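You operate a simulated robot arm through the tools that you are given. There is no shell and no other tool. Be economical: measure what you need, move in short steps, check, and stop when the job is done.

The job below is to be done with a simulated robot arm. You get a single attempt, and the scene is never put back.

TASK
Plug in tap lead 3, lock the selector on that tap and check.
Fine: the socket bears the lead's number; free the lock to move the selector; the check lamp must light.

It is judged by the outcome, as a careful person would: the job done as asked, and still so three seconds after it is handed in. It fails if anything else is knocked over, pushed out of place, dropped, spilled or broken.

THE ROBOT
A 7-joint arm with a fingered hand, fixed in place. Base frame: the origin is at the foot of the arm, x ahead of it, y to its left, z up; the work surface is at about z = 681. Units: mm, rad, N and s.
Its first joint turns from -2.007 to 2.007 rad. Payload 5 kg.
Tool frame: the origin (TCP) lies between the finger pads and is the grasp point; the fingertips stand 32 mm ahead of it; z points along the fingers, y is the line along which they close. Largest opening 160 mm; the body of the gripper starts 89 mm behind the TCP. The gripper is a hand of 4 fingers: y runs from the thumb to the fingers, the wrist lies at [0, 0, -267] in the tool frame.
Orientation is that of the tool frame in the base frame, as a unit quaternion [x, y, z, w]. With the fingers straight down and closing along the base's y, the tool's x points along the base's -x, its y along +y and its z along -z.

THE INTERFACE
- The arm moves only by the tool send_rows. Its argument "rows" is a list that holds one entry, the list of rows, each a list of 6 numbers: the shift along the tool's x, y, z in mm, then the turn, a rotation vector about the tool's x, y, z in rad. In form: [[[tx, ty, tz, ax, ay, az], ...]]. A call has 1 to 12 rows; each row shifts and turns the commanded pose from where the row before left it, along the tool's axes as they then stand. A row lasts 0.2 s, in which the tool goes at most 50 mm and 0.15 rad; a call with a longer step from one row to the next is refused whole. A pose out of reach is approached as far as the arm can. The call stops where the force on the tool passes 60 N (or 10 N more than at its start, if that is more) or the arm is blocked; 0.2 s more then pass. In this call time passes only in rows, and 0.2 s behind the last. It gives the time, the measured TCP pose, the force on the tool (base axes), the opening and the grip force at its end, in the units of the frame above (readings bear some noise), with the torque about the TCP (base axes, N m) and any sound that the robot's microphone picked up.
- Cameras (640 x 400 px; columns grow to the right, rows downward): "scene" is fixed at [399.4, -652.2, 1280.1]; the picture's right is [0.88, -0.48, 0.00], its down [-0.25, -0.46, -0.85] and it looks along [0.41, 0.75, -0.52] (base axes); focal length 271 px, centre (320, 200). "wrist" rides on the gripper at [80, -4, -114] in the tool frame; the picture's right is [0.05, 1.00, 0.00], its down [-0.82, 0.04, -0.58] and it looks along [-0.58, 0.03, 0.82] (tool axes); focal length 265 px, centre (320, 200). There is no depth. A picture from a camera that has moved, and an enlarged one, comes with that camera's place and axes in the base frame and with its lens.
- grab_frame(camera): a new picture of that camera. The clock stands still meanwhile.
- lift_body(by): slides the trunk up (or, below 0, down) by that many mm; the arm rides with it, the base frame stays. It gives what a move gives, with no picture.
- move_fingers(finger1, finger2, finger3, thumb_bend): sets how far each is bent, from 0 (flat) to 1 (curled in); at 0.3 the hand is open as for a grip, at 0.7 the pads meet at the TCP. One left out holds its place. A second passes; each finger stops where it meets its share of the squeeze, and holds until it gets a number again. It is the only way to open and close the hand. It gives what a move gives, with no picture; readings hold the bend of each and the force on the fingers (four entries, about 0 where the hand has none), thumb and palm.
- inspect(camera, box): a new picture of the part [left, top, right, bottom] of that camera's present view, enlarged. The clock stands still meanwhile.
- job_done(): hands the job in; it is judged then, once.

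Work in short steps. Places have to be worked out from the pictures, the camera data and where the tool is seen: move nearer, look again, correct. Check each grasp and each placing, and mend what went wrong. You have 120 turns and 64 pictures in all, those below and enlarged ones among them. Open the gripper and draw the arm clear of the work before you hand the job in, unless the task says otherwise; then end with one line.

The tools are called as a command line: name --argument value ..., lists and objects as JSON in quotes. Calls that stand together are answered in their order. send_rows: Moves the arm, as the interface text tells. Its arguments: {"type":"object","properties":{"rows":{"type":"array","items":{"type":"array","items":{"type":"array","items":{"type":"number"}}}}},"required":["rows"]} The other tools are called the same way: lift_body (by) slides the trunk up or down; move_fingers (finger1, finger2, finger3, thumb_bend) moves the fingers one by one; grab_frame (camera) takes a picture; inspect (camera, box) takes an enlarged picture of a part of a camera's view; job_done () hands the job in.

At the start:

```text
t: 0.0
tcp_pos: [717.2, -170.4, 1068.0]
tool_rot: [-0.001, 1.0, -0.001, 0.0]
contact_force: [-0.3, 0.3, -0.4]
wrist_torque: [0.03, -0.02, 0.01]
grip_width: 159.7
grip_force: 0.0
shape: jaw
bend: [0.3, 0.3, 0.3, 0.3]
finger forces: [0.0, 0.0, 0.0, 0.0, 0.0, 0.1]
trunk travel left (down, up): [-450.0, 540.0]
```

scene: 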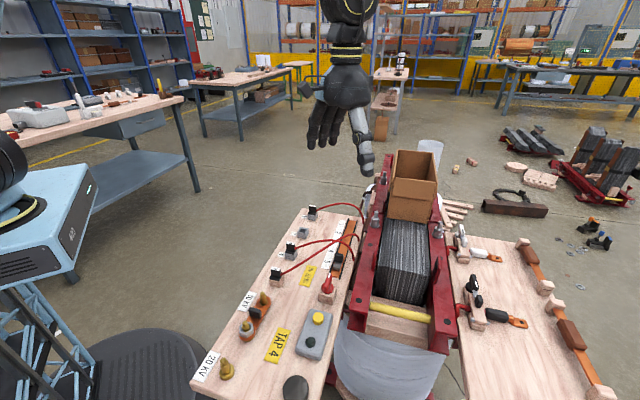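
wrist: 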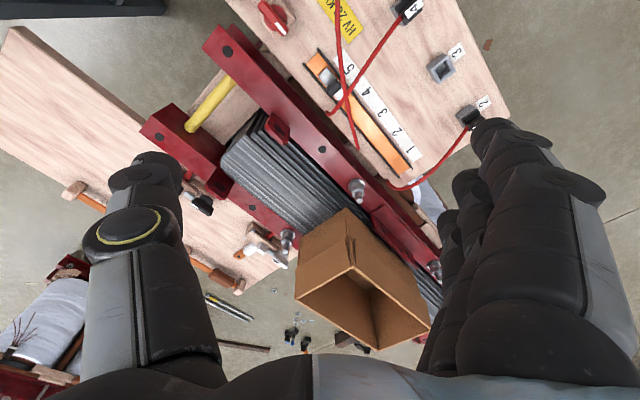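

I start by enlarging the board area in both views.

inspect --camera "scene" --box '[190, 190, 390, 400]'

inspect --camera "wrist" --box '[240, 0, 520, 190]'

```text
1.90 times, centred on (290, 295) of scene
camera zoom: at [399.4, -652.2, 1280.1], right [0.88, -0.48, 0.0], down [-0.25, -0.46, -0.85], along [0.41, 0.75, -0.52], focal length 517 px, centre (377, 19)
```

zoom: 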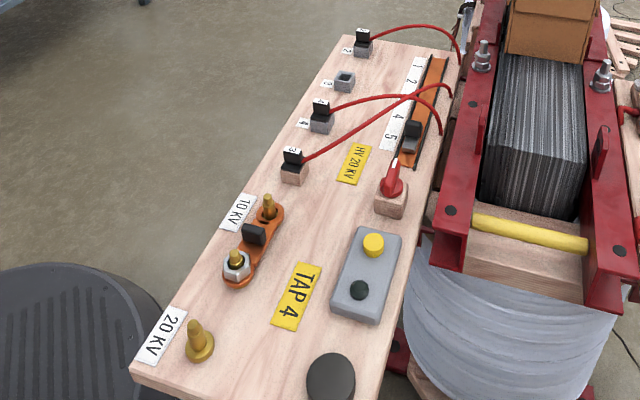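

```text
2.11 times, centred on (380, 95) of wrist
camera zoom: at [635.3, -172.6, 1182.2], right [-0.05, 1.0, 0.0], down [0.82, 0.04, 0.58], along [0.58, 0.03, -0.82], focal length 559 px, centre (194, 421)
```

zoom: 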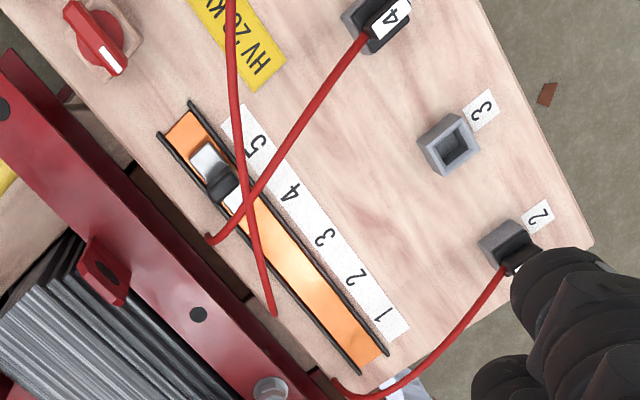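

inspect --camera "scene" --box '[260, 195, 370, 310]'

inspect --camera "scene" --box '[260, 280, 350, 400]'

```text
3.48 times, centred on (315, 252) of scene
camera zoom: at [399.4, -652.2, 1280.1], right [0.88, -0.48, 0.0], down [-0.25, -0.46, -0.85], along [0.41, 0.75, -0.52], focal length 943 px, centre (337, 17)
```

zoom: 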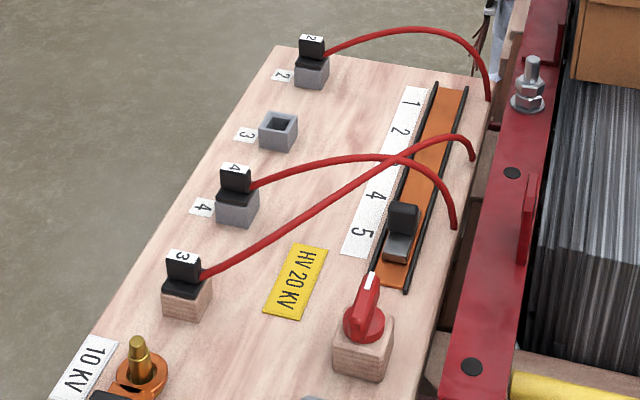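

```text
3.33 times, centred on (305, 340) of scene
camera zoom: at [399.4, -652.2, 1280.1], right [0.88, -0.48, 0.0], down [-0.25, -0.46, -0.85], along [0.41, 0.75, -0.52], focal length 904 px, centre (370, -267)
```

zoom: 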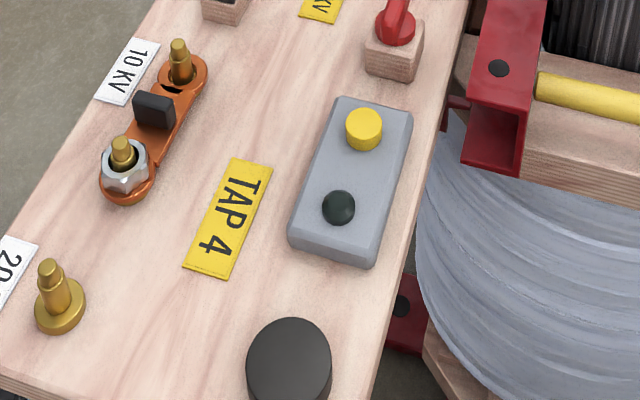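

Lead 3 is parked in the wooden block near (544,-142), socket 3 is empty near (700,25), and the selector stands at 5. The lock lever is near (656,-228) and the yellow button near (587,-300). I move above the parked plug for a closer look.

send_rows --rows '[[[30, 6, 30, 0, 0, 0], [30, 6, 30, 0, 0, 0], [30, 6, 30, 0, 0, 0], [30, 6, 30, 0, 0, 0], [30, 6, 30, 0, 0, 0]]]'

grab_frame --camera "wrist"

grab_frame --camera "scene"

```text
t: 1.2
tcp_pos: [565.7, -139.4, 914.8]
tool_rot: [-0.001, 1.0, 0.0, 0.0]
contact_force: [-0.9, -0.1, -0.5]
wrist_torque: [0.01, 0.03, 0.01]
grip_width: 159.8
grip_force: 0.0
shape: jaw
bend: [0.3, 0.3, 0.3, 0.3]
finger forces: [0.1, 0.1, 0.0, 0.1, 0.0, 0.0]
trunk travel left (down, up): [-450.0, 540.0]
```

```text
57 pictures are left
camera wrist: at [483.2, -142.8, 1029.7], right [-0.05, 1.0, 0.0], down [0.82, 0.04, 0.58], along [0.58, 0.03, -0.82], focal length 265 px, centre (320, 200)
```

wrist: 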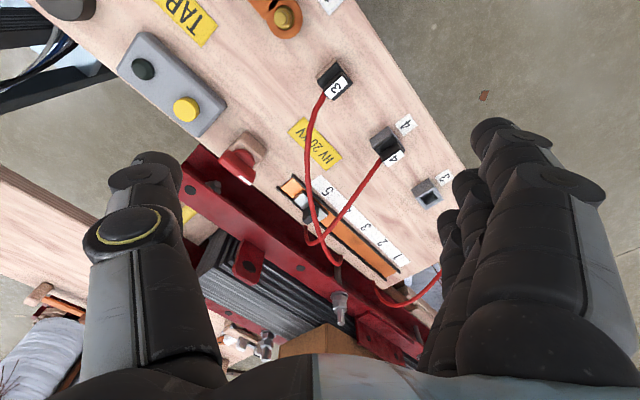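

```text
56 pictures are left
```

scene: 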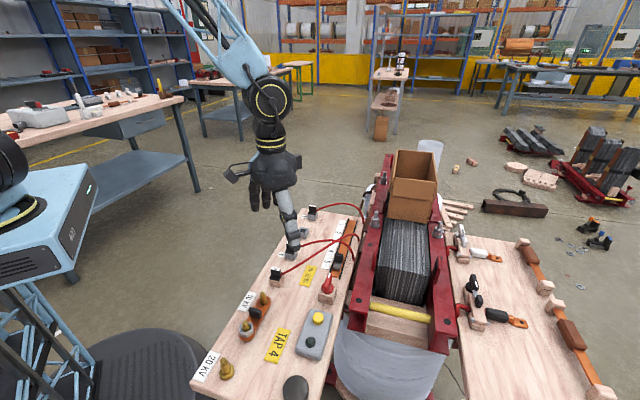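

I zoom on plug 3 and the controls in this view to read shapes.

inspect --camera "wrist" --box '[290, 50, 470, 220]'

inspect --camera "wrist" --box '[110, 20, 350, 230]'

```text
2.35 times, centred on (380, 135) of wrist
camera zoom: at [483.2, -142.8, 1029.7], right [-0.05, 1.0, 0.0], down [0.82, 0.04, 0.58], along [0.58, 0.03, -0.82], focal length 624 px, centre (179, 353)
```

zoom: 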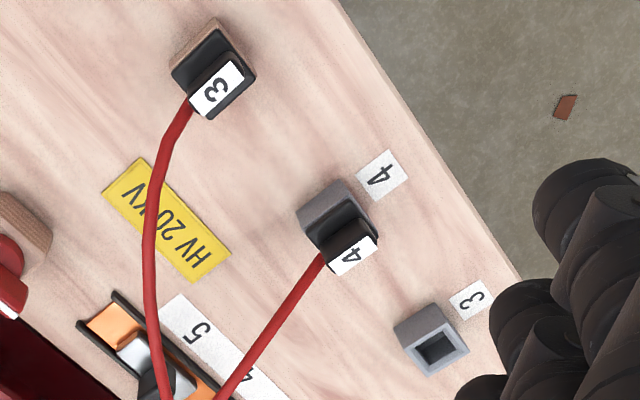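

```text
1.90 times, centred on (230, 125) of wrist
camera zoom: at [483.2, -142.8, 1029.7], right [-0.05, 1.0, 0.0], down [0.82, 0.04, 0.58], along [0.58, 0.03, -0.82], focal length 506 px, centre (491, 343)
```

zoom: 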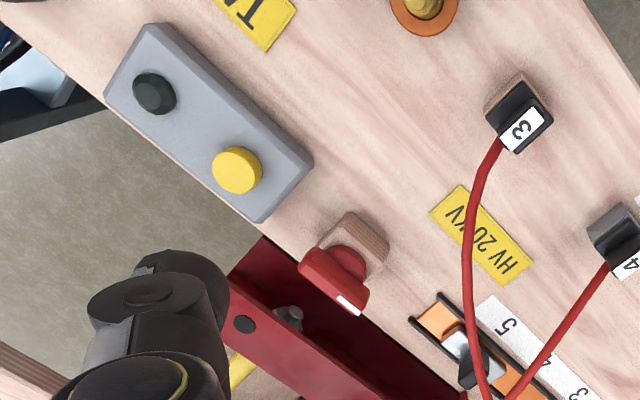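

The plug's grip is a blade, thin along the board's long axis at about 45°. I turn the hand by 45° so it closes along that axis, and centre it over the plug.

send_rows --rows '[[[0, 0, 0, 0, 0, 0.131], [0, 0, 0, 0, 0, 0.131], [0, 0, 0, 0, 0, 0.131], [0, 0, 0, 0, 0, 0.131], [0, 0, 0, 0, 0, 0.131], [0, 0, 0, 0, 0, 0.13], [22, -6, 20, 0, 0, 0]]]'

move_fingers --finger1 0.5 --finger2 0.5 --finger3 0.5 --thumb_bend 0.5

grab_frame --camera "wrist"

```text
t: 2.8
tcp_pos: [547.6, -126.4, 896.7]
tool_rot: [0.383, 0.924, -0.001, 0.0]
contact_force: [0.0, 0.5, -0.6]
wrist_torque: [0.0, -0.01, -0.01]
grip_width: 159.9
grip_force: 0.0
shape: jaw
bend: [0.3, 0.3, 0.3, 0.3]
finger forces: [0.0, 0.1, 0.0, 0.0, 0.0, 0.0]
trunk travel left (down, up): [-450.0, 540.0]
```

```text
t: 3.8
tcp_pos: [547.2, -128.0, 898.0]
tool_rot: [0.383, 0.924, 0.0, 0.0]
contact_force: [0.4, 0.3, -0.2]
wrist_torque: [-0.04, 0.0, -0.03]
grip_width: 92.2
grip_force: 0.0
shape: fingers
bend: [0.5, 0.5, 0.5, 0.5]
finger forces: [0.0, 0.0, 0.0, 0.1, 0.0, 0.1]
trunk travel left (down, up): [-450.0, 540.0]
```

```text
53 pictures are left
camera wrist: at [485.8, -72.1, 1011.5], right [0.67, 0.74, 0.0], down [0.61, -0.55, 0.58], along [0.43, -0.39, -0.82], focal length 265 px, centre (320, 200)
```

wrist: 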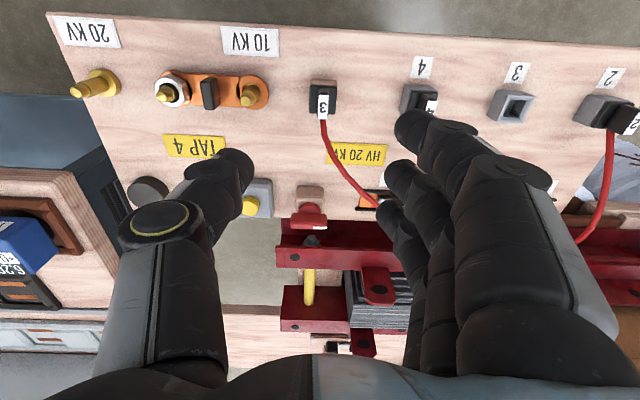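

The plug is centred in the closing direction and about 8 mm toward the far edge. I shift and descend to 815, then check.

send_rows --rows '[[[4, 1, 28, 0, 0, 0], [4, 0, 28, 0, 0, 0], [0, 0, 27, 0, 0, 0]]]'

inspect --camera "wrist" --box '[200, 60, 440, 260]'

inspect --camera "scene" --box '[220, 200, 340, 320]'

```text
t: 4.6
tcp_pos: [542.1, -119.6, 813.3]
tool_rot: [0.382, 0.924, 0.0, 0.0]
contact_force: [-1.3, 0.8, 0.4]
wrist_torque: [0.01, 0.0, -0.01]
grip_width: 92.0
grip_force: 0.1
shape: fingers
bend: [0.5, 0.5, 0.5, 0.5]
finger forces: [0.0, 0.1, 0.0, 0.0, 0.1, 0.1]
trunk travel left (down, up): [-450.0, 540.0]
```

```text
2.00 times, centred on (320, 160) of wrist
camera zoom: at [480.7, -65.1, 927.9], right [0.67, 0.74, 0.0], down [0.61, -0.55, 0.58], along [0.43, -0.39, -0.82], focal length 531 px, centre (320, 280)
```

zoom: 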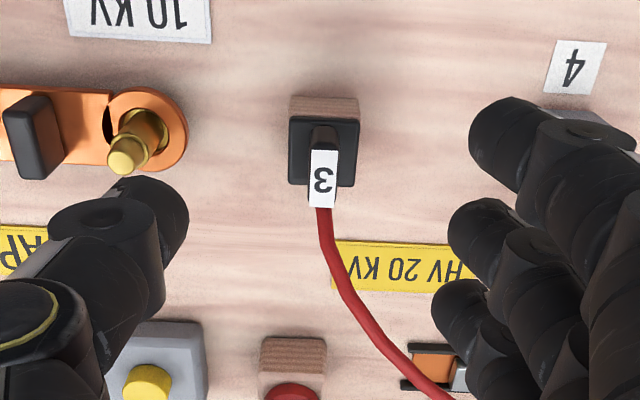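

```text
3.33 times, centred on (280, 260) of scene
camera zoom: at [399.4, -652.2, 1280.1], right [0.88, -0.48, 0.0], down [-0.25, -0.46, -0.85], along [0.41, 0.75, -0.52], focal length 904 px, centre (453, 0)
```

zoom: 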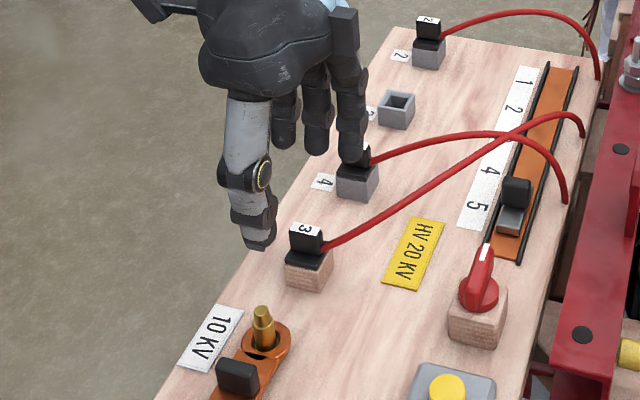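

The plug is well centred below. Before grasping, I close the hand in the air to see where the fingertips lie relative to the TCP.

move_fingers --finger1 0.66 --finger2 0.66 --finger3 0.66 --thumb_bend 0.66

inspect --camera "wrist" --box '[200, 60, 440, 260]'

inspect --camera "scene" --box '[220, 180, 340, 300]'

```text
t: 5.6
tcp_pos: [541.9, -119.5, 813.5]
tool_rot: [0.381, 0.924, 0.0, -0.001]
contact_force: [0.1, 0.6, 0.0]
wrist_torque: [-0.02, 0.03, -0.01]
grip_width: 34.6
grip_force: 0.1
shape: fingers
bend: [0.66, 0.66, 0.66, 0.66]
finger forces: [0.1, 0.0, 0.0, 0.0, 0.0, 0.0]
trunk travel left (down, up): [-450.0, 540.0]
```

```text
2.00 times, centred on (320, 160) of wrist
camera zoom: at [480.7, -65.1, 928.1], right [0.67, 0.74, 0.0], down [0.61, -0.55, 0.58], along [0.43, -0.39, -0.82], focal length 531 px, centre (320, 280)
```

zoom: 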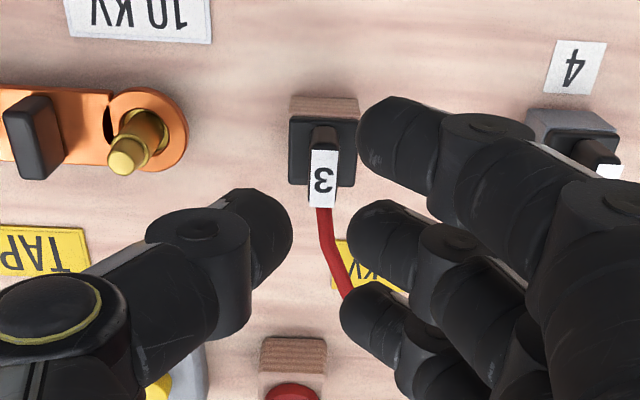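

```text
3.33 times, centred on (280, 240) of scene
camera zoom: at [399.4, -652.2, 1280.1], right [0.88, -0.48, 0.0], down [-0.25, -0.46, -0.85], along [0.41, 0.75, -0.52], focal length 904 px, centre (453, 67)
```

zoom: 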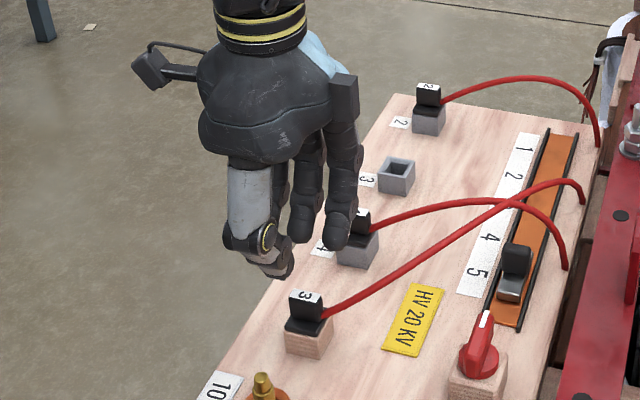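

Middle finger and thumb oppose each other and the tips extend about 32 mm past the TCP, so I'll pinch the blade with those two. I open a bit, keep the outer fingers wider, and descend with a small correction.

move_fingers --finger1 0.45 --finger2 0.58 --finger3 0.45 --thumb_bend 0.58

send_rows --rows '[[[-4, 0.5, 20, 0, 0, 0], [-3, 0, 20, 0, 0, 0]]]'

inspect --camera "wrist" --box '[220, 80, 420, 240]'

inspect --camera "scene" --box '[230, 220, 330, 310]'

```text
t: 6.6
tcp_pos: [541.5, -120.1, 814.1]
tool_rot: [0.383, 0.924, 0.001, 0.0]
contact_force: [0.1, 0.1, 0.0]
wrist_torque: [-0.04, -0.02, 0.0]
grip_width: 86.7
grip_force: 0.0
shape: fingers
bend: [0.45, 0.57, 0.45, 0.57]
finger forces: [0.0, 0.0, 0.1, 0.0, 0.0, 0.0]
trunk travel left (down, up): [-450.0, 540.0]
```

```text
t: 7.2
tcp_pos: [547.6, -126.7, 773.9]
tool_rot: [0.383, 0.924, 0.0, 0.001]
contact_force: [0.6, -0.5, 0.1]
wrist_torque: [-0.02, 0.02, 0.0]
grip_width: 86.8
grip_force: 0.0
shape: fingers
bend: [0.45, 0.57, 0.45, 0.57]
finger forces: [0.0, 0.1, 0.0, 0.1, 0.0, 0.1]
trunk travel left (down, up): [-450.0, 540.0]
```

```text
2.50 times, centred on (320, 160) of wrist
camera zoom: at [485.9, -72.2, 888.4], right [0.67, 0.74, 0.0], down [0.61, -0.55, 0.58], along [0.43, -0.39, -0.82], focal length 664 px, centre (320, 300)
```

zoom: 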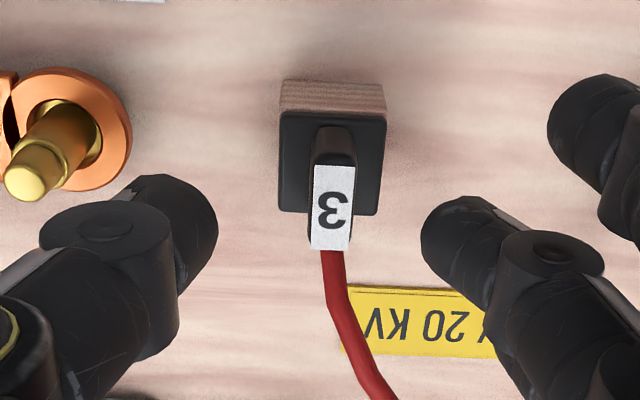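

```text
4.44 times, centred on (280, 265) of scene
camera zoom: at [399.4, -652.2, 1280.1], right [0.88, -0.48, 0.0], down [-0.25, -0.46, -0.85], along [0.41, 0.75, -0.52], focal length 1205 px, centre (498, -89)
```

zoom: 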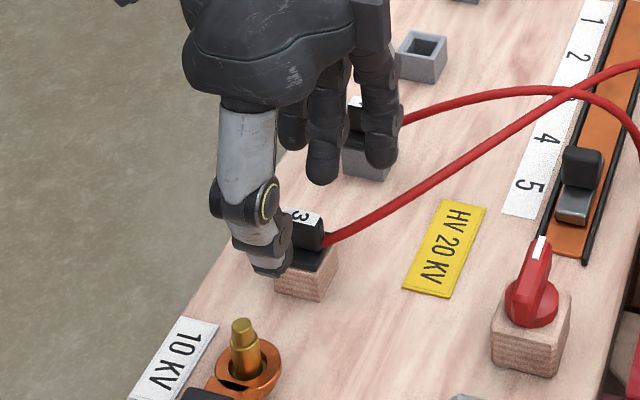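

Offset is now about +2 in tool x and +2 in tool y. I descend 20 mm so the tips straddle the blade, then look.

send_rows --rows '[[[2, 2, 10, 0, 0, 0], [0, 0, 11, 0, 0, 0]]]'

move_fingers --finger2 0.64 --thumb_bend 0.64

inspect --camera "wrist" --box '[220, 80, 420, 240]'

inspect --camera "scene" --box '[230, 220, 330, 310]'

```text
t: 7.8
tcp_pos: [547.4, -123.6, 752.5]
tool_rot: [0.383, 0.924, 0.0, 0.0]
contact_force: [-0.1, 0.0, -0.6]
wrist_torque: [0.02, 0.0, 0.0]
grip_width: 86.5
grip_force: 0.0
shape: fingers
bend: [0.45, 0.57, 0.45, 0.57]
finger forces: [0.1, 0.1, 0.0, 0.0, 0.1, 0.0]
trunk travel left (down, up): [-450.0, 540.0]
```

```text
t: 8.8
tcp_pos: [547.3, -124.1, 753.9]
tool_rot: [0.383, 0.924, 0.0, 0.0]
contact_force: [0.1, 0.8, 0.4]
wrist_torque: [0.02, -0.04, 0.03]
grip_width: 74.4
grip_force: 0.0
shape: fingers
bend: [0.45, 0.64, 0.45, 0.64]
finger forces: [0.0, 0.1, 0.0, 0.0, 0.0, 0.1]
trunk travel left (down, up): [-450.0, 540.0]
```

```text
2.50 times, centred on (320, 160) of wrist
camera zoom: at [486.5, -68.7, 868.4], right [0.67, 0.74, 0.0], down [0.61, -0.55, 0.58], along [0.43, -0.39, -0.82], focal length 664 px, centre (320, 300)
```

zoom: 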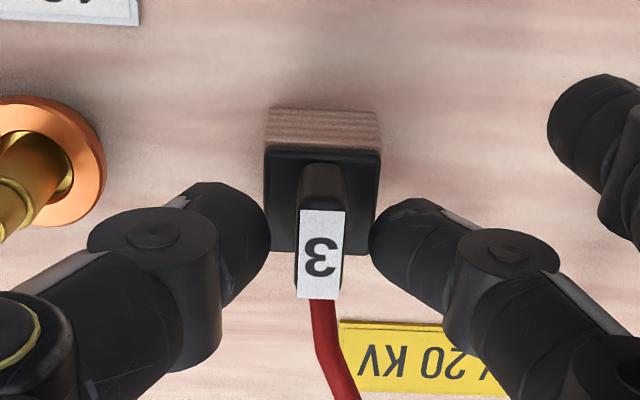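

```text
4.44 times, centred on (280, 265) of scene
camera zoom: at [399.4, -652.2, 1280.1], right [0.88, -0.48, 0.0], down [-0.25, -0.46, -0.85], along [0.41, 0.75, -0.52], focal length 1205 px, centre (498, -89)
```

zoom: 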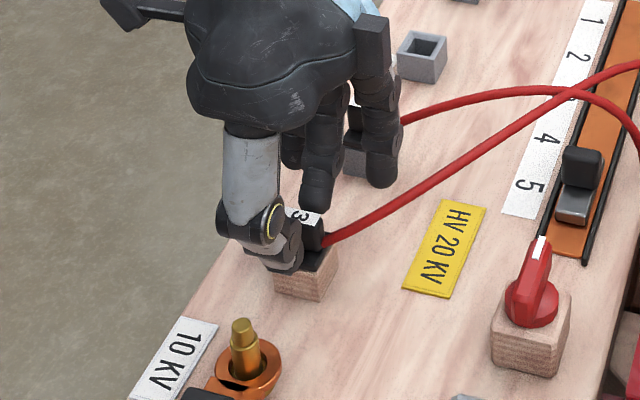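

Blade centred between thumb and middle finger. I close these two onto it.

move_fingers --finger2 0.75 --thumb_bend 0.75

inspect --camera "wrist" --box '[220, 80, 420, 240]'

inspect --camera "scene" --box '[230, 220, 330, 310]'

```text
t: 9.8
tcp_pos: [549.1, -123.2, 753.8]
tool_rot: [0.383, 0.924, 0.0, 0.0]
contact_force: [-0.5, -0.7, 0.4]
wrist_torque: [0.02, -0.01, 0.01]
grip_width: 65.1
grip_force: 10.0
shape: fingers
bend: [0.45, 0.71, 0.45, 0.71]
finger forces: [0.0, 10.2, 0.0, 0.0, 10.1, 0.1]
trunk travel left (down, up): [-450.0, 540.0]
```

```text
2.50 times, centred on (320, 160) of wrist
camera zoom: at [486.5, -68.7, 868.4], right [0.67, 0.74, 0.0], down [0.61, -0.55, 0.58], along [0.43, -0.39, -0.82], focal length 664 px, centre (320, 300)
```

zoom: 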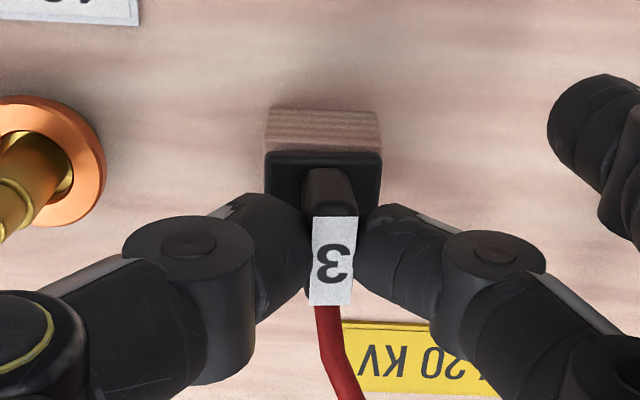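

```text
4.44 times, centred on (280, 265) of scene
camera zoom: at [399.4, -652.2, 1280.1], right [0.88, -0.48, 0.0], down [-0.25, -0.46, -0.85], along [0.41, 0.75, -0.52], focal length 1205 px, centre (498, -89)
```

zoom: 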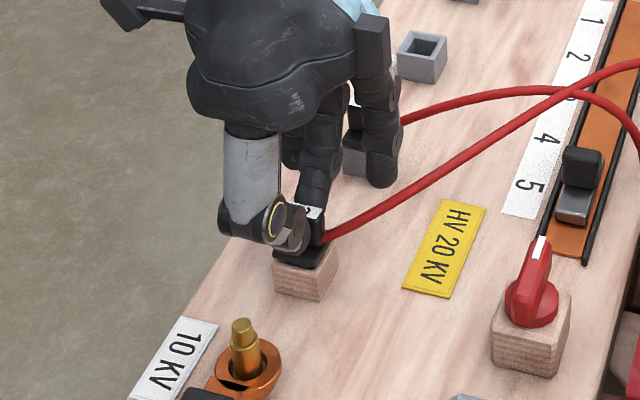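

Grip 10 N on both pads. I lift in small steps and check whether the plug comes out.

send_rows --rows '[[[0, 0, -4, 0, 0, 0], [0, 0, -6, 0, 0, 0], [0, 0, -10, 0, 0, 0], [0, 0, -15, 0, 0, 0], [0, 0, -20, 0, 0, 0]]]'

inspect --camera "scene" --box '[230, 180, 350, 310]'

inspect --camera "wrist" --box '[220, 80, 420, 240]'

```text
t: 11.0
tcp_pos: [545.3, -123.0, 809.2]
tool_rot: [0.382, 0.924, 0.0, 0.0]
contact_force: [-0.2, 0.2, -1.3]
wrist_torque: [0.04, -0.02, -0.02]
grip_width: 64.6
grip_force: 10.1
shape: fingers
bend: [0.45, 0.71, 0.45, 0.71]
finger forces: [0.0, 10.2, 0.0, 0.0, 10.3, 0.0]
trunk travel left (down, up): [-450.0, 540.0]
```

```text
3.08 times, centred on (290, 245) of scene
camera zoom: at [399.4, -652.2, 1280.1], right [0.88, -0.48, 0.0], down [-0.25, -0.46, -0.85], along [0.41, 0.75, -0.52], focal length 834 px, centre (412, 62)
```

zoom: 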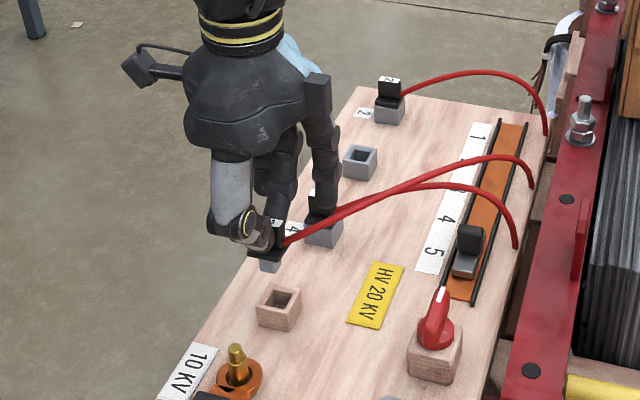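

```text
2.50 times, centred on (320, 160) of wrist
camera zoom: at [484.4, -68.0, 924.0], right [0.67, 0.74, 0.0], down [0.61, -0.55, 0.58], along [0.43, -0.39, -0.82], focal length 664 px, centre (320, 300)
```

zoom: 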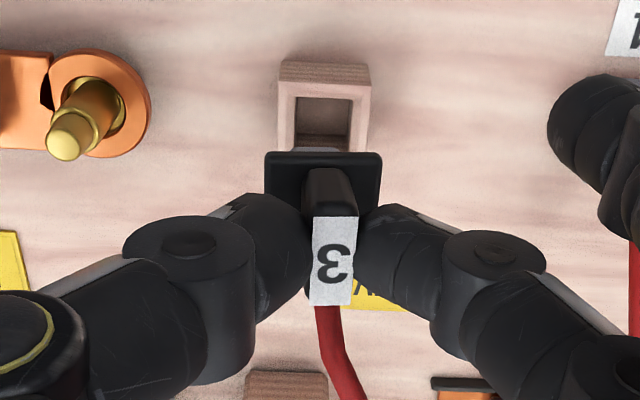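

Plug 3 is out with its pin hanging below. I raise it to clear plug 4 and carry it about 217 mm along the board axis to above socket 3.

send_rows --rows '[[[0, 0, -20, 0, 0, 0], [0, 0, -20, 0, 0, 0], [0, 37, 0, 0, 0, 0], [0, 36, 0, 0, 0, 0], [-1, 36, 0, 0, 0, 0], [-1, 36, 0, 0, 0, 0], [0, 36, 0, 0, 0, 0], [0, 36, 0, 0, 0, 0]]]'

grab_frame --camera "wrist"

inspect --camera "scene" --box '[240, 150, 380, 310]'

```text
t: 12.8
tcp_pos: [704.7, 28.7, 846.2]
tool_rot: [0.383, 0.924, 0.0, 0.0]
contact_force: [0.2, -0.7, -0.7]
wrist_torque: [-0.01, -0.01, 0.02]
grip_width: 64.8
grip_force: 10.1
shape: fingers
bend: [0.45, 0.71, 0.45, 0.71]
finger forces: [0.0, 10.1, 0.0, 0.1, 10.1, 0.0]
trunk travel left (down, up): [-450.0, 540.0]
```

```text
40 pictures are left
camera wrist: at [644.6, 83.7, 961.8], right [0.67, 0.74, 0.0], down [0.61, -0.55, 0.58], along [0.43, -0.39, -0.82], focal length 265 px, centre (320, 200)
```

wrist: 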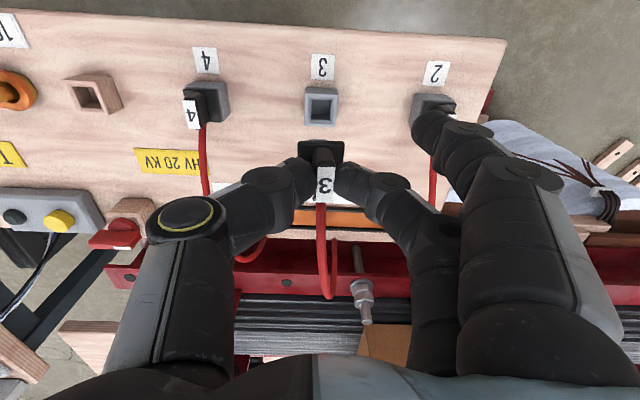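

```text
2.50 times, centred on (310, 230) of scene
camera zoom: at [399.4, -652.2, 1280.1], right [0.88, -0.48, 0.0], down [-0.25, -0.46, -0.85], along [0.41, 0.75, -0.52], focal length 678 px, centre (345, 125)
```

zoom: 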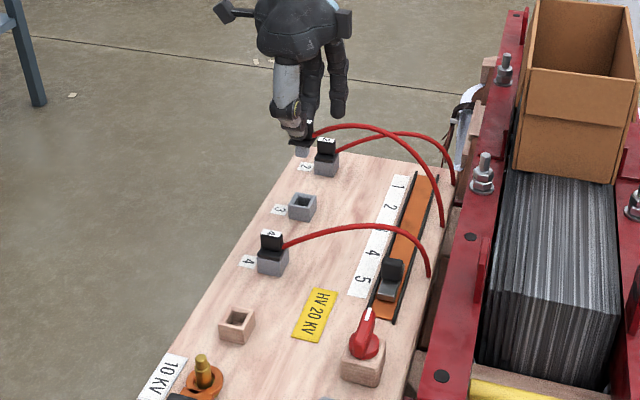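

Socket 3 is aligned in y; comparing with the park block's view I need +4 in tool x. I shift and descend to about 790, pin still above the socket, then check.

send_rows --rows '[[[4, 0, 10, 0, 0, 0], [0, 0, 25, 0, 0, 0], [0, 0, 20, 0, 0, 0]]]'

inspect --camera "wrist" --box '[220, 80, 420, 240]'

inspect --camera "scene" --box '[270, 190, 350, 260]'

```text
t: 13.6
tcp_pos: [700.5, 31.0, 790.0]
tool_rot: [0.383, 0.924, -0.001, 0.0]
contact_force: [-0.1, 0.4, -0.1]
wrist_torque: [0.0, 0.03, 0.0]
grip_width: 64.9
grip_force: 10.2
shape: fingers
bend: [0.45, 0.71, 0.45, 0.71]
finger forces: [0.0, 10.1, 0.0, 0.1, 10.1, 0.0]
trunk travel left (down, up): [-450.0, 540.0]
```

```text
2.50 times, centred on (320, 160) of wrist
camera zoom: at [639.0, 85.9, 905.1], right [0.67, 0.74, 0.0], down [0.61, -0.55, 0.58], along [0.43, -0.39, -0.82], focal length 664 px, centre (320, 300)
```

zoom: 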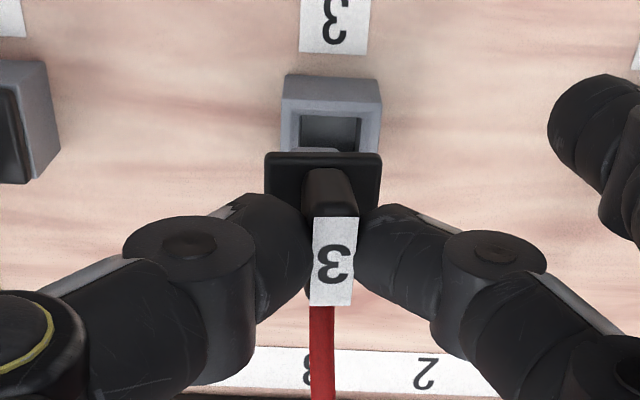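

```text
5.71 times, centred on (310, 225) of scene
camera zoom: at [399.4, -652.2, 1280.1], right [0.88, -0.48, 0.0], down [-0.25, -0.46, -0.85], along [0.41, 0.75, -0.52], focal length 1550 px, centre (377, 57)
```

zoom: 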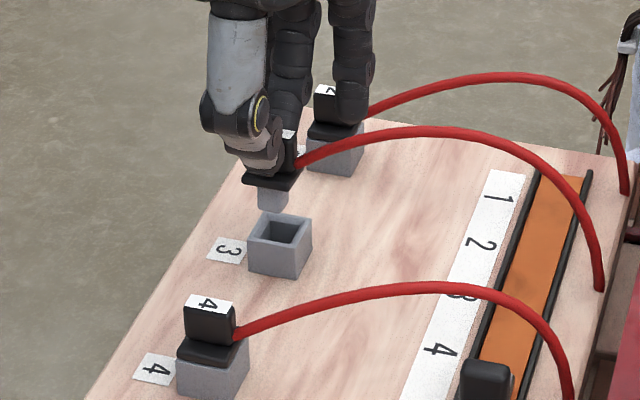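

x is aligned and the socket sits about 2.5 mm to the +y side. I correct and lower 12 mm, just above the socket mouth.

send_rows --rows '[[[0.5, 2.5, 2, 0, 0, 0], [0, 0, 8, 0, 0, 0]]]'

inspect --camera "wrist" --box '[270, 80, 370, 160]'

inspect --camera "scene" --box '[280, 200, 330, 250]'

```text
t: 14.2
tcp_pos: [700.3, 34.7, 782.9]
tool_rot: [0.383, 0.924, 0.0, 0.0]
contact_force: [-0.9, 0.2, 0.8]
wrist_torque: [0.02, 0.01, 0.04]
grip_width: 64.8
grip_force: 10.2
shape: fingers
bend: [0.45, 0.71, 0.45, 0.71]
finger forces: [0.1, 10.0, 0.0, 0.0, 10.0, 0.0]
trunk travel left (down, up): [-450.0, 540.0]
```

```text
5.00 times, centred on (320, 120) of wrist
camera zoom: at [639.5, 88.9, 896.9], right [0.67, 0.74, 0.0], down [0.61, -0.55, 0.58], along [0.43, -0.39, -0.82], focal length 1327 px, centre (320, 600)
```

zoom: 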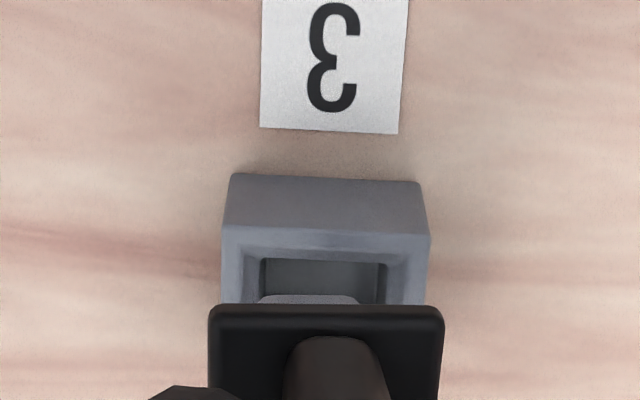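

```text
8.00 times, centred on (305, 225) of scene
camera zoom: at [399.4, -652.2, 1280.1], right [0.88, -0.48, 0.0], down [-0.25, -0.46, -0.85], along [0.41, 0.75, -0.52], focal length 2170 px, centre (440, 0)
```

zoom: 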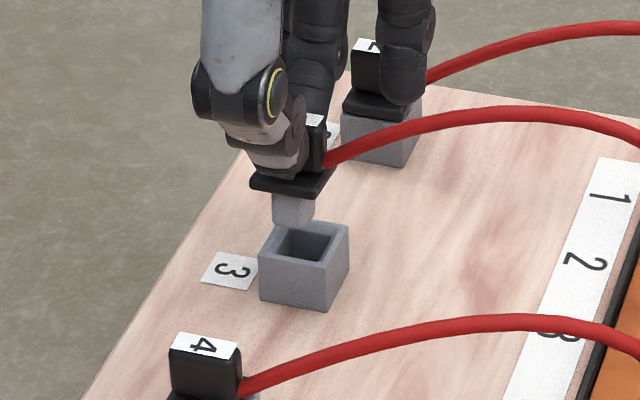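

The plug is tilted about 0.11 rad in the grip (pin toward −y), and the pin looks about 2.5 mm too far in +x. I rotate to level it and compensate the shift, then look again.

send_rows --rows '[[[-2.5, -4.2, 0, -0.11, 0, 0]]]'

inspect --camera "wrist" --box '[270, 80, 370, 160]'

inspect --camera "scene" --box '[280, 200, 330, 250]'

```text
t: 14.6
tcp_pos: [700.8, 29.2, 780.4]
tool_rot: [0.383, 0.922, 0.05, 0.021]
contact_force: [-0.1, -0.5, -0.1]
wrist_torque: [0.01, 0.0, 0.01]
grip_width: 64.9
grip_force: 10.4
shape: fingers
bend: [0.45, 0.71, 0.45, 0.71]
finger forces: [0.1, 10.2, 0.0, 0.1, 10.0, 0.0]
trunk travel left (down, up): [-450.0, 540.0]
```

```text
5.00 times, centred on (320, 120) of wrist
camera zoom: at [629.4, 75.2, 895.2], right [0.67, 0.74, 0.11], down [0.56, -0.59, 0.58], along [0.49, -0.32, -0.81], focal length 1327 px, centre (320, 600)
```

zoom: 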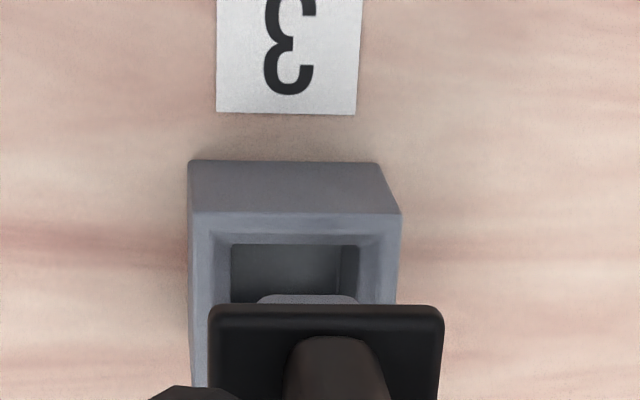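

```text
8.00 times, centred on (305, 225) of scene
camera zoom: at [399.4, -652.2, 1280.1], right [0.88, -0.48, 0.0], down [-0.25, -0.46, -0.85], along [0.41, 0.75, -0.52], focal length 2170 px, centre (440, 0)
```

zoom: 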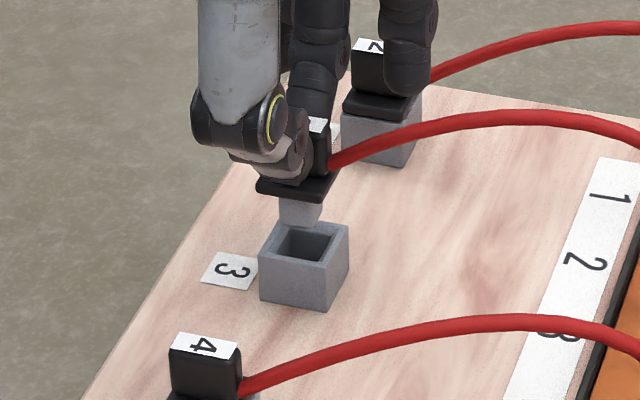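

Pin now lines up with the socket from both views. I lower vertically in small steps.

send_rows --rows '[[[0, -0.44, 4, 0, 0, 0], [0, -0.44, 4, 0, 0, 0], [0, -0.44, 4, 0, 0, 0], [0, -0.33, 3, 0, 0, 0]]]'

inspect --camera "scene" --box '[280, 200, 330, 250]'

```text
t: 15.6
tcp_pos: [699.6, 28.7, 768.1]
tool_rot: [0.382, 0.923, 0.051, 0.021]
contact_force: [0.2, -0.9, -0.6]
wrist_torque: [-0.01, -0.01, 0.02]
grip_width: 64.8
grip_force: 10.0
shape: fingers
bend: [0.45, 0.71, 0.45, 0.71]
finger forces: [0.0, 10.0, 0.0, 0.1, 10.1, 0.0]
trunk travel left (down, up): [-450.0, 540.0]
```

```text
8.00 times, centred on (305, 225) of scene
camera zoom: at [399.4, -652.2, 1280.1], right [0.88, -0.48, 0.0], down [-0.25, -0.46, -0.85], along [0.41, 0.75, -0.52], focal length 2170 px, centre (440, 0)
```

zoom: 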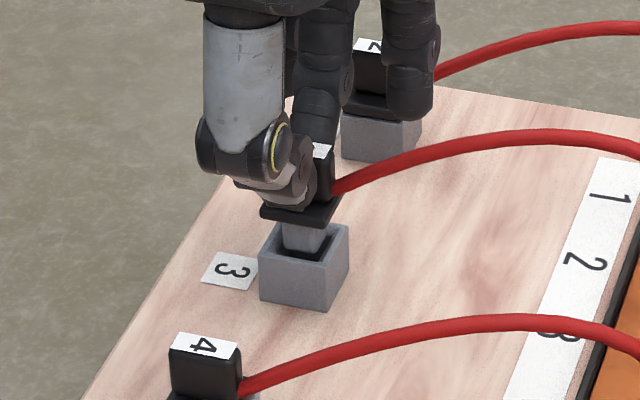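

The pin has entered without contact force. I continue down until seated.

send_rows --rows '[[[0, -0.44, 4, 0, 0, 0], [0, -0.44, 4, 0, 0, 0], [0, -0.33, 3, 0, 0, 0], [0, -0.22, 2, 0, 0, 0], [0, -0.22, 2, 0, 0, 0]]]'

inspect --camera "scene" --box '[280, 200, 330, 250]'

```text
t: 16.8
tcp_pos: [700.1, 29.3, 752.3]
tool_rot: [0.383, 0.922, 0.05, 0.021]
contact_force: [0.2, 0.1, -0.4]
wrist_torque: [-0.02, -0.02, 0.0]
grip_width: 64.9
grip_force: 10.2
shape: fingers
bend: [0.45, 0.71, 0.45, 0.71]
finger forces: [0.1, 10.2, 0.0, 0.0, 10.2, 0.1]
trunk travel left (down, up): [-450.0, 540.0]
```

```text
8.00 times, centred on (305, 225) of scene
camera zoom: at [399.4, -652.2, 1280.1], right [0.88, -0.48, 0.0], down [-0.25, -0.46, -0.85], along [0.41, 0.75, -0.52], focal length 2170 px, centre (440, 0)
```

zoom: 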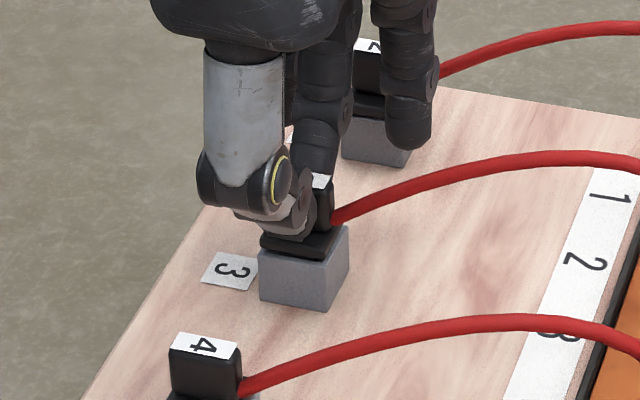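

Nearly seated and still no force; I press down in 1 mm steps.

send_rows --rows '[[[0, -0.1, 1, 0, 0, 0], [0, -0.1, 1, 0, 0, 0], [0, -0.1, 1, 0, 0, 0]]]'

```text
t: 17.6
tcp_pos: [700.3, 28.6, 749.8]
tool_rot: [0.381, 0.923, 0.05, 0.02]
contact_force: [-1.1, -0.5, 4.2]
wrist_torque: [-0.01, 0.02, -0.03]
grip_width: 64.3
grip_force: 11.7
shape: fingers
bend: [0.45, 0.71, 0.45, 0.72]
finger forces: [0.0, 11.1, 0.1, 0.0, 11.9, 0.0]
trunk travel left (down, up): [-450.0, 540.0]
```

Contact begins (4 N). I press a little more to seat fully.

send_rows --rows '[[[0, -0.1, 1, 0, 0, 0], [0, -0.1, 1, 0, 0, 0], [0, -0.1, 1, 0, 0, 0]]]'

inspect --camera "scene" --box '[280, 200, 330, 250]'

inspect --camera "wrist" --box '[270, 80, 370, 160]'

```text
t: 18.4
tcp_pos: [698.4, 28.9, 748.8]
tool_rot: [0.382, 0.923, 0.05, 0.022]
contact_force: [-0.5, -1.2, 13.3]
wrist_torque: [0.04, -0.04, 0.02]
grip_width: 63.5
grip_force: 12.7
shape: fingers
bend: [0.45, 0.73, 0.45, 0.73]
finger forces: [0.1, 11.6, 0.0, 0.0, 13.4, 0.0]
trunk travel left (down, up): [-450.0, 540.0]
```

```text
8.00 times, centred on (305, 225) of scene
camera zoom: at [399.4, -652.2, 1280.1], right [0.88, -0.48, 0.0], down [-0.25, -0.46, -0.85], along [0.41, 0.75, -0.52], focal length 2170 px, centre (440, 0)
```

zoom: 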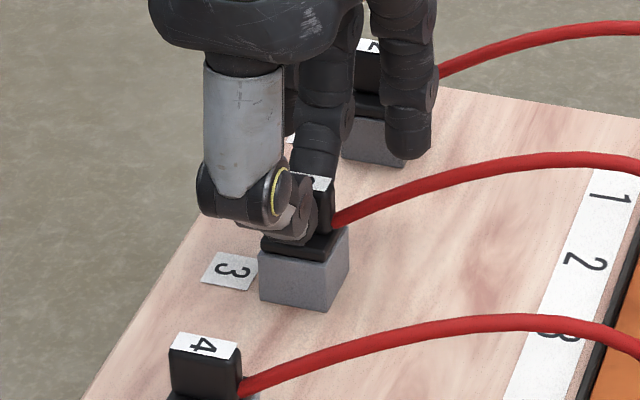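

```text
5.00 times, centred on (320, 120) of wrist
camera zoom: at [629.3, 74.6, 861.3], right [0.67, 0.74, 0.11], down [0.56, -0.59, 0.58], along [0.49, -0.32, -0.81], focal length 1327 px, centre (320, 600)
```

zoom: 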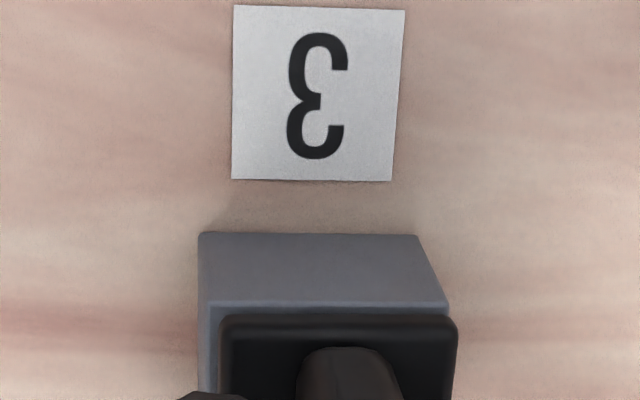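

Plug 3 looks fully seated at 13 N. I release it and rise straight up, levelling the hand.

move_fingers --finger2 0.56 --thumb_bend 0.56

send_rows --rows '[[[0, 1, -10, 0, 0, 0], [0, 2, -20, 0, 0, 0], [0, 4, -40, 0, 0, 0], [0, 4, -40, 0, 0, 0], [0, 0, 0, 0.11, 0, 0]]]'

grab_frame --camera "wrist"

inspect --camera "scene" --box '[260, 190, 380, 310]'

```text
t: 19.4
tcp_pos: [700.2, 29.9, 747.2]
tool_rot: [0.382, 0.923, 0.051, 0.021]
contact_force: [0.4, -0.9, 0.5]
wrist_torque: [-0.03, 0.0, -0.01]
grip_width: 88.9
grip_force: 0.1
shape: fingers
bend: [0.45, 0.56, 0.45, 0.56]
finger forces: [0.1, 0.0, 0.1, 0.1, 0.0, 0.1]
trunk travel left (down, up): [-450.0, 540.0]
```

```text
t: 20.6
tcp_pos: [698.0, 29.8, 857.9]
tool_rot: [0.383, 0.924, -0.001, 0.0]
contact_force: [-0.5, -0.6, 0.5]
wrist_torque: [-0.01, -0.03, 0.04]
grip_width: 88.7
grip_force: 0.0
shape: fingers
bend: [0.45, 0.56, 0.45, 0.56]
finger forces: [0.1, 0.0, 0.0, 0.0, 0.0, 0.0]
trunk travel left (down, up): [-450.0, 540.0]
```

```text
28 pictures are left
camera wrist: at [637.2, 84.1, 972.0], right [0.67, 0.74, 0.0], down [0.61, -0.55, 0.58], along [0.43, -0.39, -0.82], focal length 265 px, centre (320, 200)
```

wrist: 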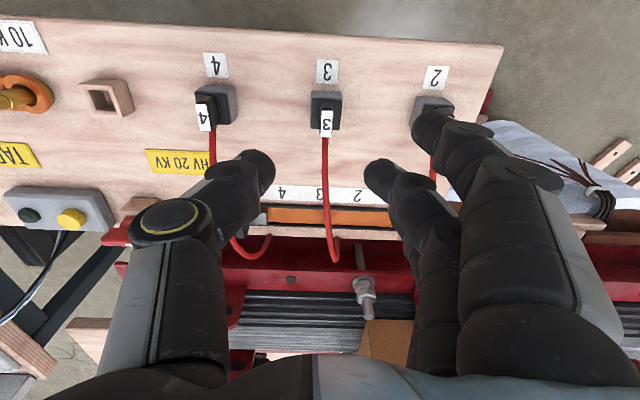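

```text
3.33 times, centred on (320, 250) of scene
camera zoom: at [399.4, -652.2, 1280.1], right [0.88, -0.48, 0.0], down [-0.25, -0.46, -0.85], along [0.41, 0.75, -0.52], focal length 904 px, centre (320, 33)
```

zoom: 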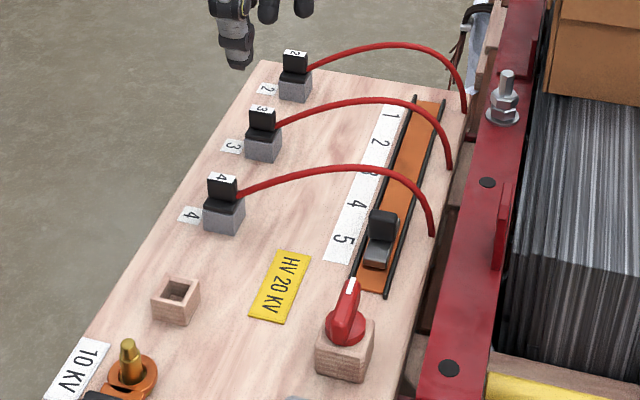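

Lead 3 sits in socket 3 properly. Next the lock: I move over toward the red lever to look at it from close by.

send_rows --rows '[[[-20, -35, 0, 0, 0, 0], [-20, -35, 0, 0, 0, 0], [-20, -35, 0, 0, 0, 0], [-20, -35, 0, 0, 0, 0], [-20, -36, 0, 0, 0, 0], [-20, -36, 0, 0, 0, 0]]]'

grab_frame --camera "wrist"

```text
t: 22.0
tcp_pos: [635.8, -209.9, 861.8]
tool_rot: [0.383, 0.924, 0.001, 0.0]
contact_force: [-1.6, -1.1, 0.6]
wrist_torque: [0.02, -0.01, 0.02]
grip_width: 89.1
grip_force: 0.1
shape: fingers
bend: [0.45, 0.56, 0.45, 0.56]
finger forces: [0.1, 0.1, 0.1, 0.1, 0.1, 0.0]
trunk travel left (down, up): [-450.0, 540.0]
```

```text
26 pictures are left
camera wrist: at [574.6, -155.1, 975.4], right [0.67, 0.74, 0.0], down [0.61, -0.55, 0.58], along [0.43, -0.39, -0.82], focal length 265 px, centre (320, 200)
```

wrist: 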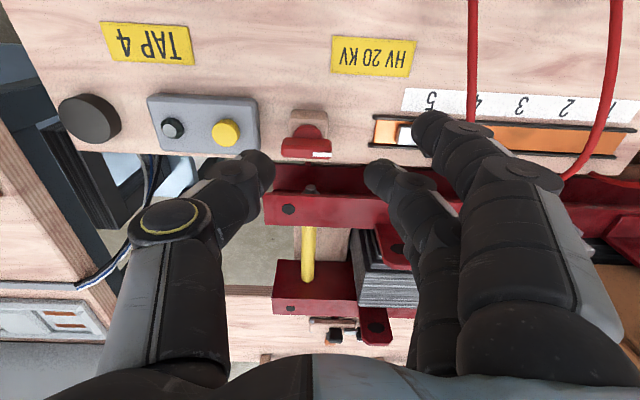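

inspect --camera "wrist" --box '[260, 80, 440, 200]'

inspect --camera "scene" --box '[300, 230, 370, 310]'

```text
3.33 times, centred on (350, 140) of wrist
camera zoom: at [574.6, -155.1, 975.4], right [0.67, 0.74, 0.0], down [0.61, -0.55, 0.58], along [0.43, -0.39, -0.82], focal length 885 px, centre (220, 400)
```

zoom: 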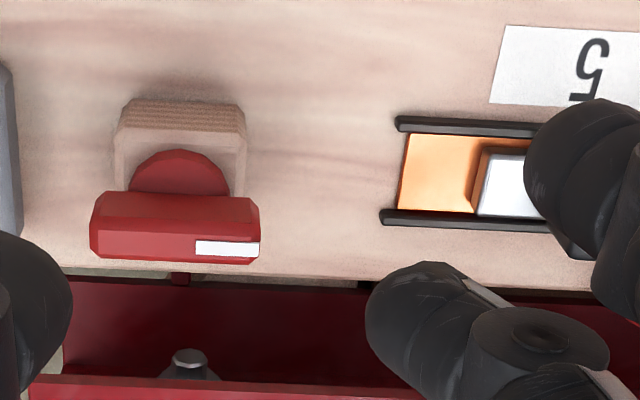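

```text
5.00 times, centred on (335, 270) of scene
camera zoom: at [399.4, -652.2, 1280.1], right [0.88, -0.48, 0.0], down [-0.25, -0.46, -0.85], along [0.41, 0.75, -0.52], focal length 1356 px, centre (245, -150)
```

zoom: 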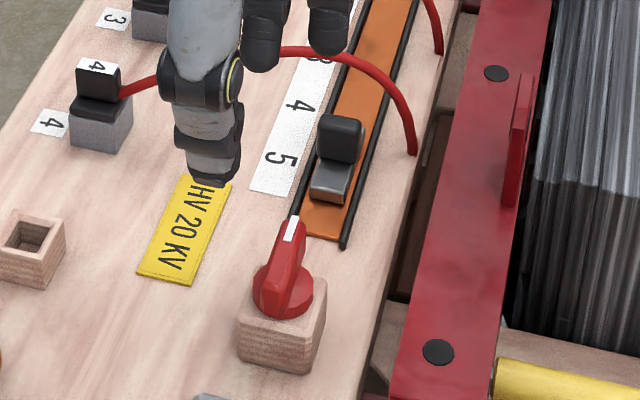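

The lock is a rotary knob whose bar points at the selector (top about z 750, centre about (646,−237)). I centre the hand over it and turn it 90° so it closes across the bar.

send_rows --rows '[[[-26, -12, 0, 0, 0, 0], [0, 0, 0, 0, 0, -0.143], [0, 0, 0, 0, 0, -0.143], [0, 0, 0, 0, 0, -0.143], [0, 0, 0, 0, 0, -0.143], [0, 0, 0, 0, 0, -0.143], [0, 0, 0, 0, 0, -0.143], [0, 0, 0, 0, 0, -0.143], [0, 0, 0, 0, 0, -0.143], [0, 0, 0, 0, 0, -0.143], [0, 0, 0, 0, 0, -0.142], [0, 0, 0, 0, 0, -0.142]]]'

move_fingers --finger1 0.45 --finger2 0.62 --finger3 0.45 --thumb_bend 0.62

send_rows --rows '[[[0, 0, 25, 0, 0, 0], [0, 0, 20, 0, 0, 0]]]'

grab_frame --camera "wrist"

```text
t: 24.6
tcp_pos: [643.2, -233.5, 857.9]
tool_rot: [-0.385, 0.923, -0.001, 0.0]
contact_force: [0.4, 0.0, 0.5]
wrist_torque: [-0.03, -0.02, 0.02]
grip_width: 88.7
grip_force: 0.1
shape: fingers
bend: [0.45, 0.56, 0.45, 0.56]
finger forces: [0.0, 0.1, 0.0, 0.0, 0.0, 0.0]
trunk travel left (down, up): [-450.0, 540.0]
```

```text
t: 25.6
tcp_pos: [643.2, -233.4, 858.6]
tool_rot: [-0.383, 0.924, 0.001, 0.0]
contact_force: [0.0, -0.5, -0.2]
wrist_torque: [-0.04, 0.0, 0.03]
grip_width: 77.8
grip_force: 0.1
shape: fingers
bend: [0.45, 0.62, 0.45, 0.62]
finger forces: [0.0, 0.0, 0.0, 0.1, 0.0, 0.1]
trunk travel left (down, up): [-450.0, 540.0]
```

```text
t: 26.2
tcp_pos: [643.8, -233.3, 812.9]
tool_rot: [-0.382, 0.924, 0.0, -0.001]
contact_force: [-0.5, 0.5, 0.2]
wrist_torque: [0.0, 0.04, 0.01]
grip_width: 78.0
grip_force: 0.2
shape: fingers
bend: [0.45, 0.62, 0.45, 0.62]
finger forces: [0.1, 0.1, 0.0, 0.0, 0.1, 0.1]
trunk travel left (down, up): [-450.0, 540.0]
```

```text
23 pictures are left
camera wrist: at [588.8, -291.9, 927.3], right [-0.74, 0.67, 0.0], down [0.55, 0.61, 0.58], along [0.39, 0.43, -0.82], focal length 265 px, centre (320, 200)
```

wrist: 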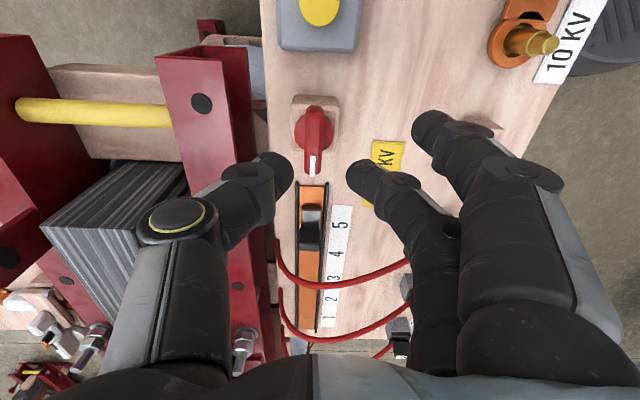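

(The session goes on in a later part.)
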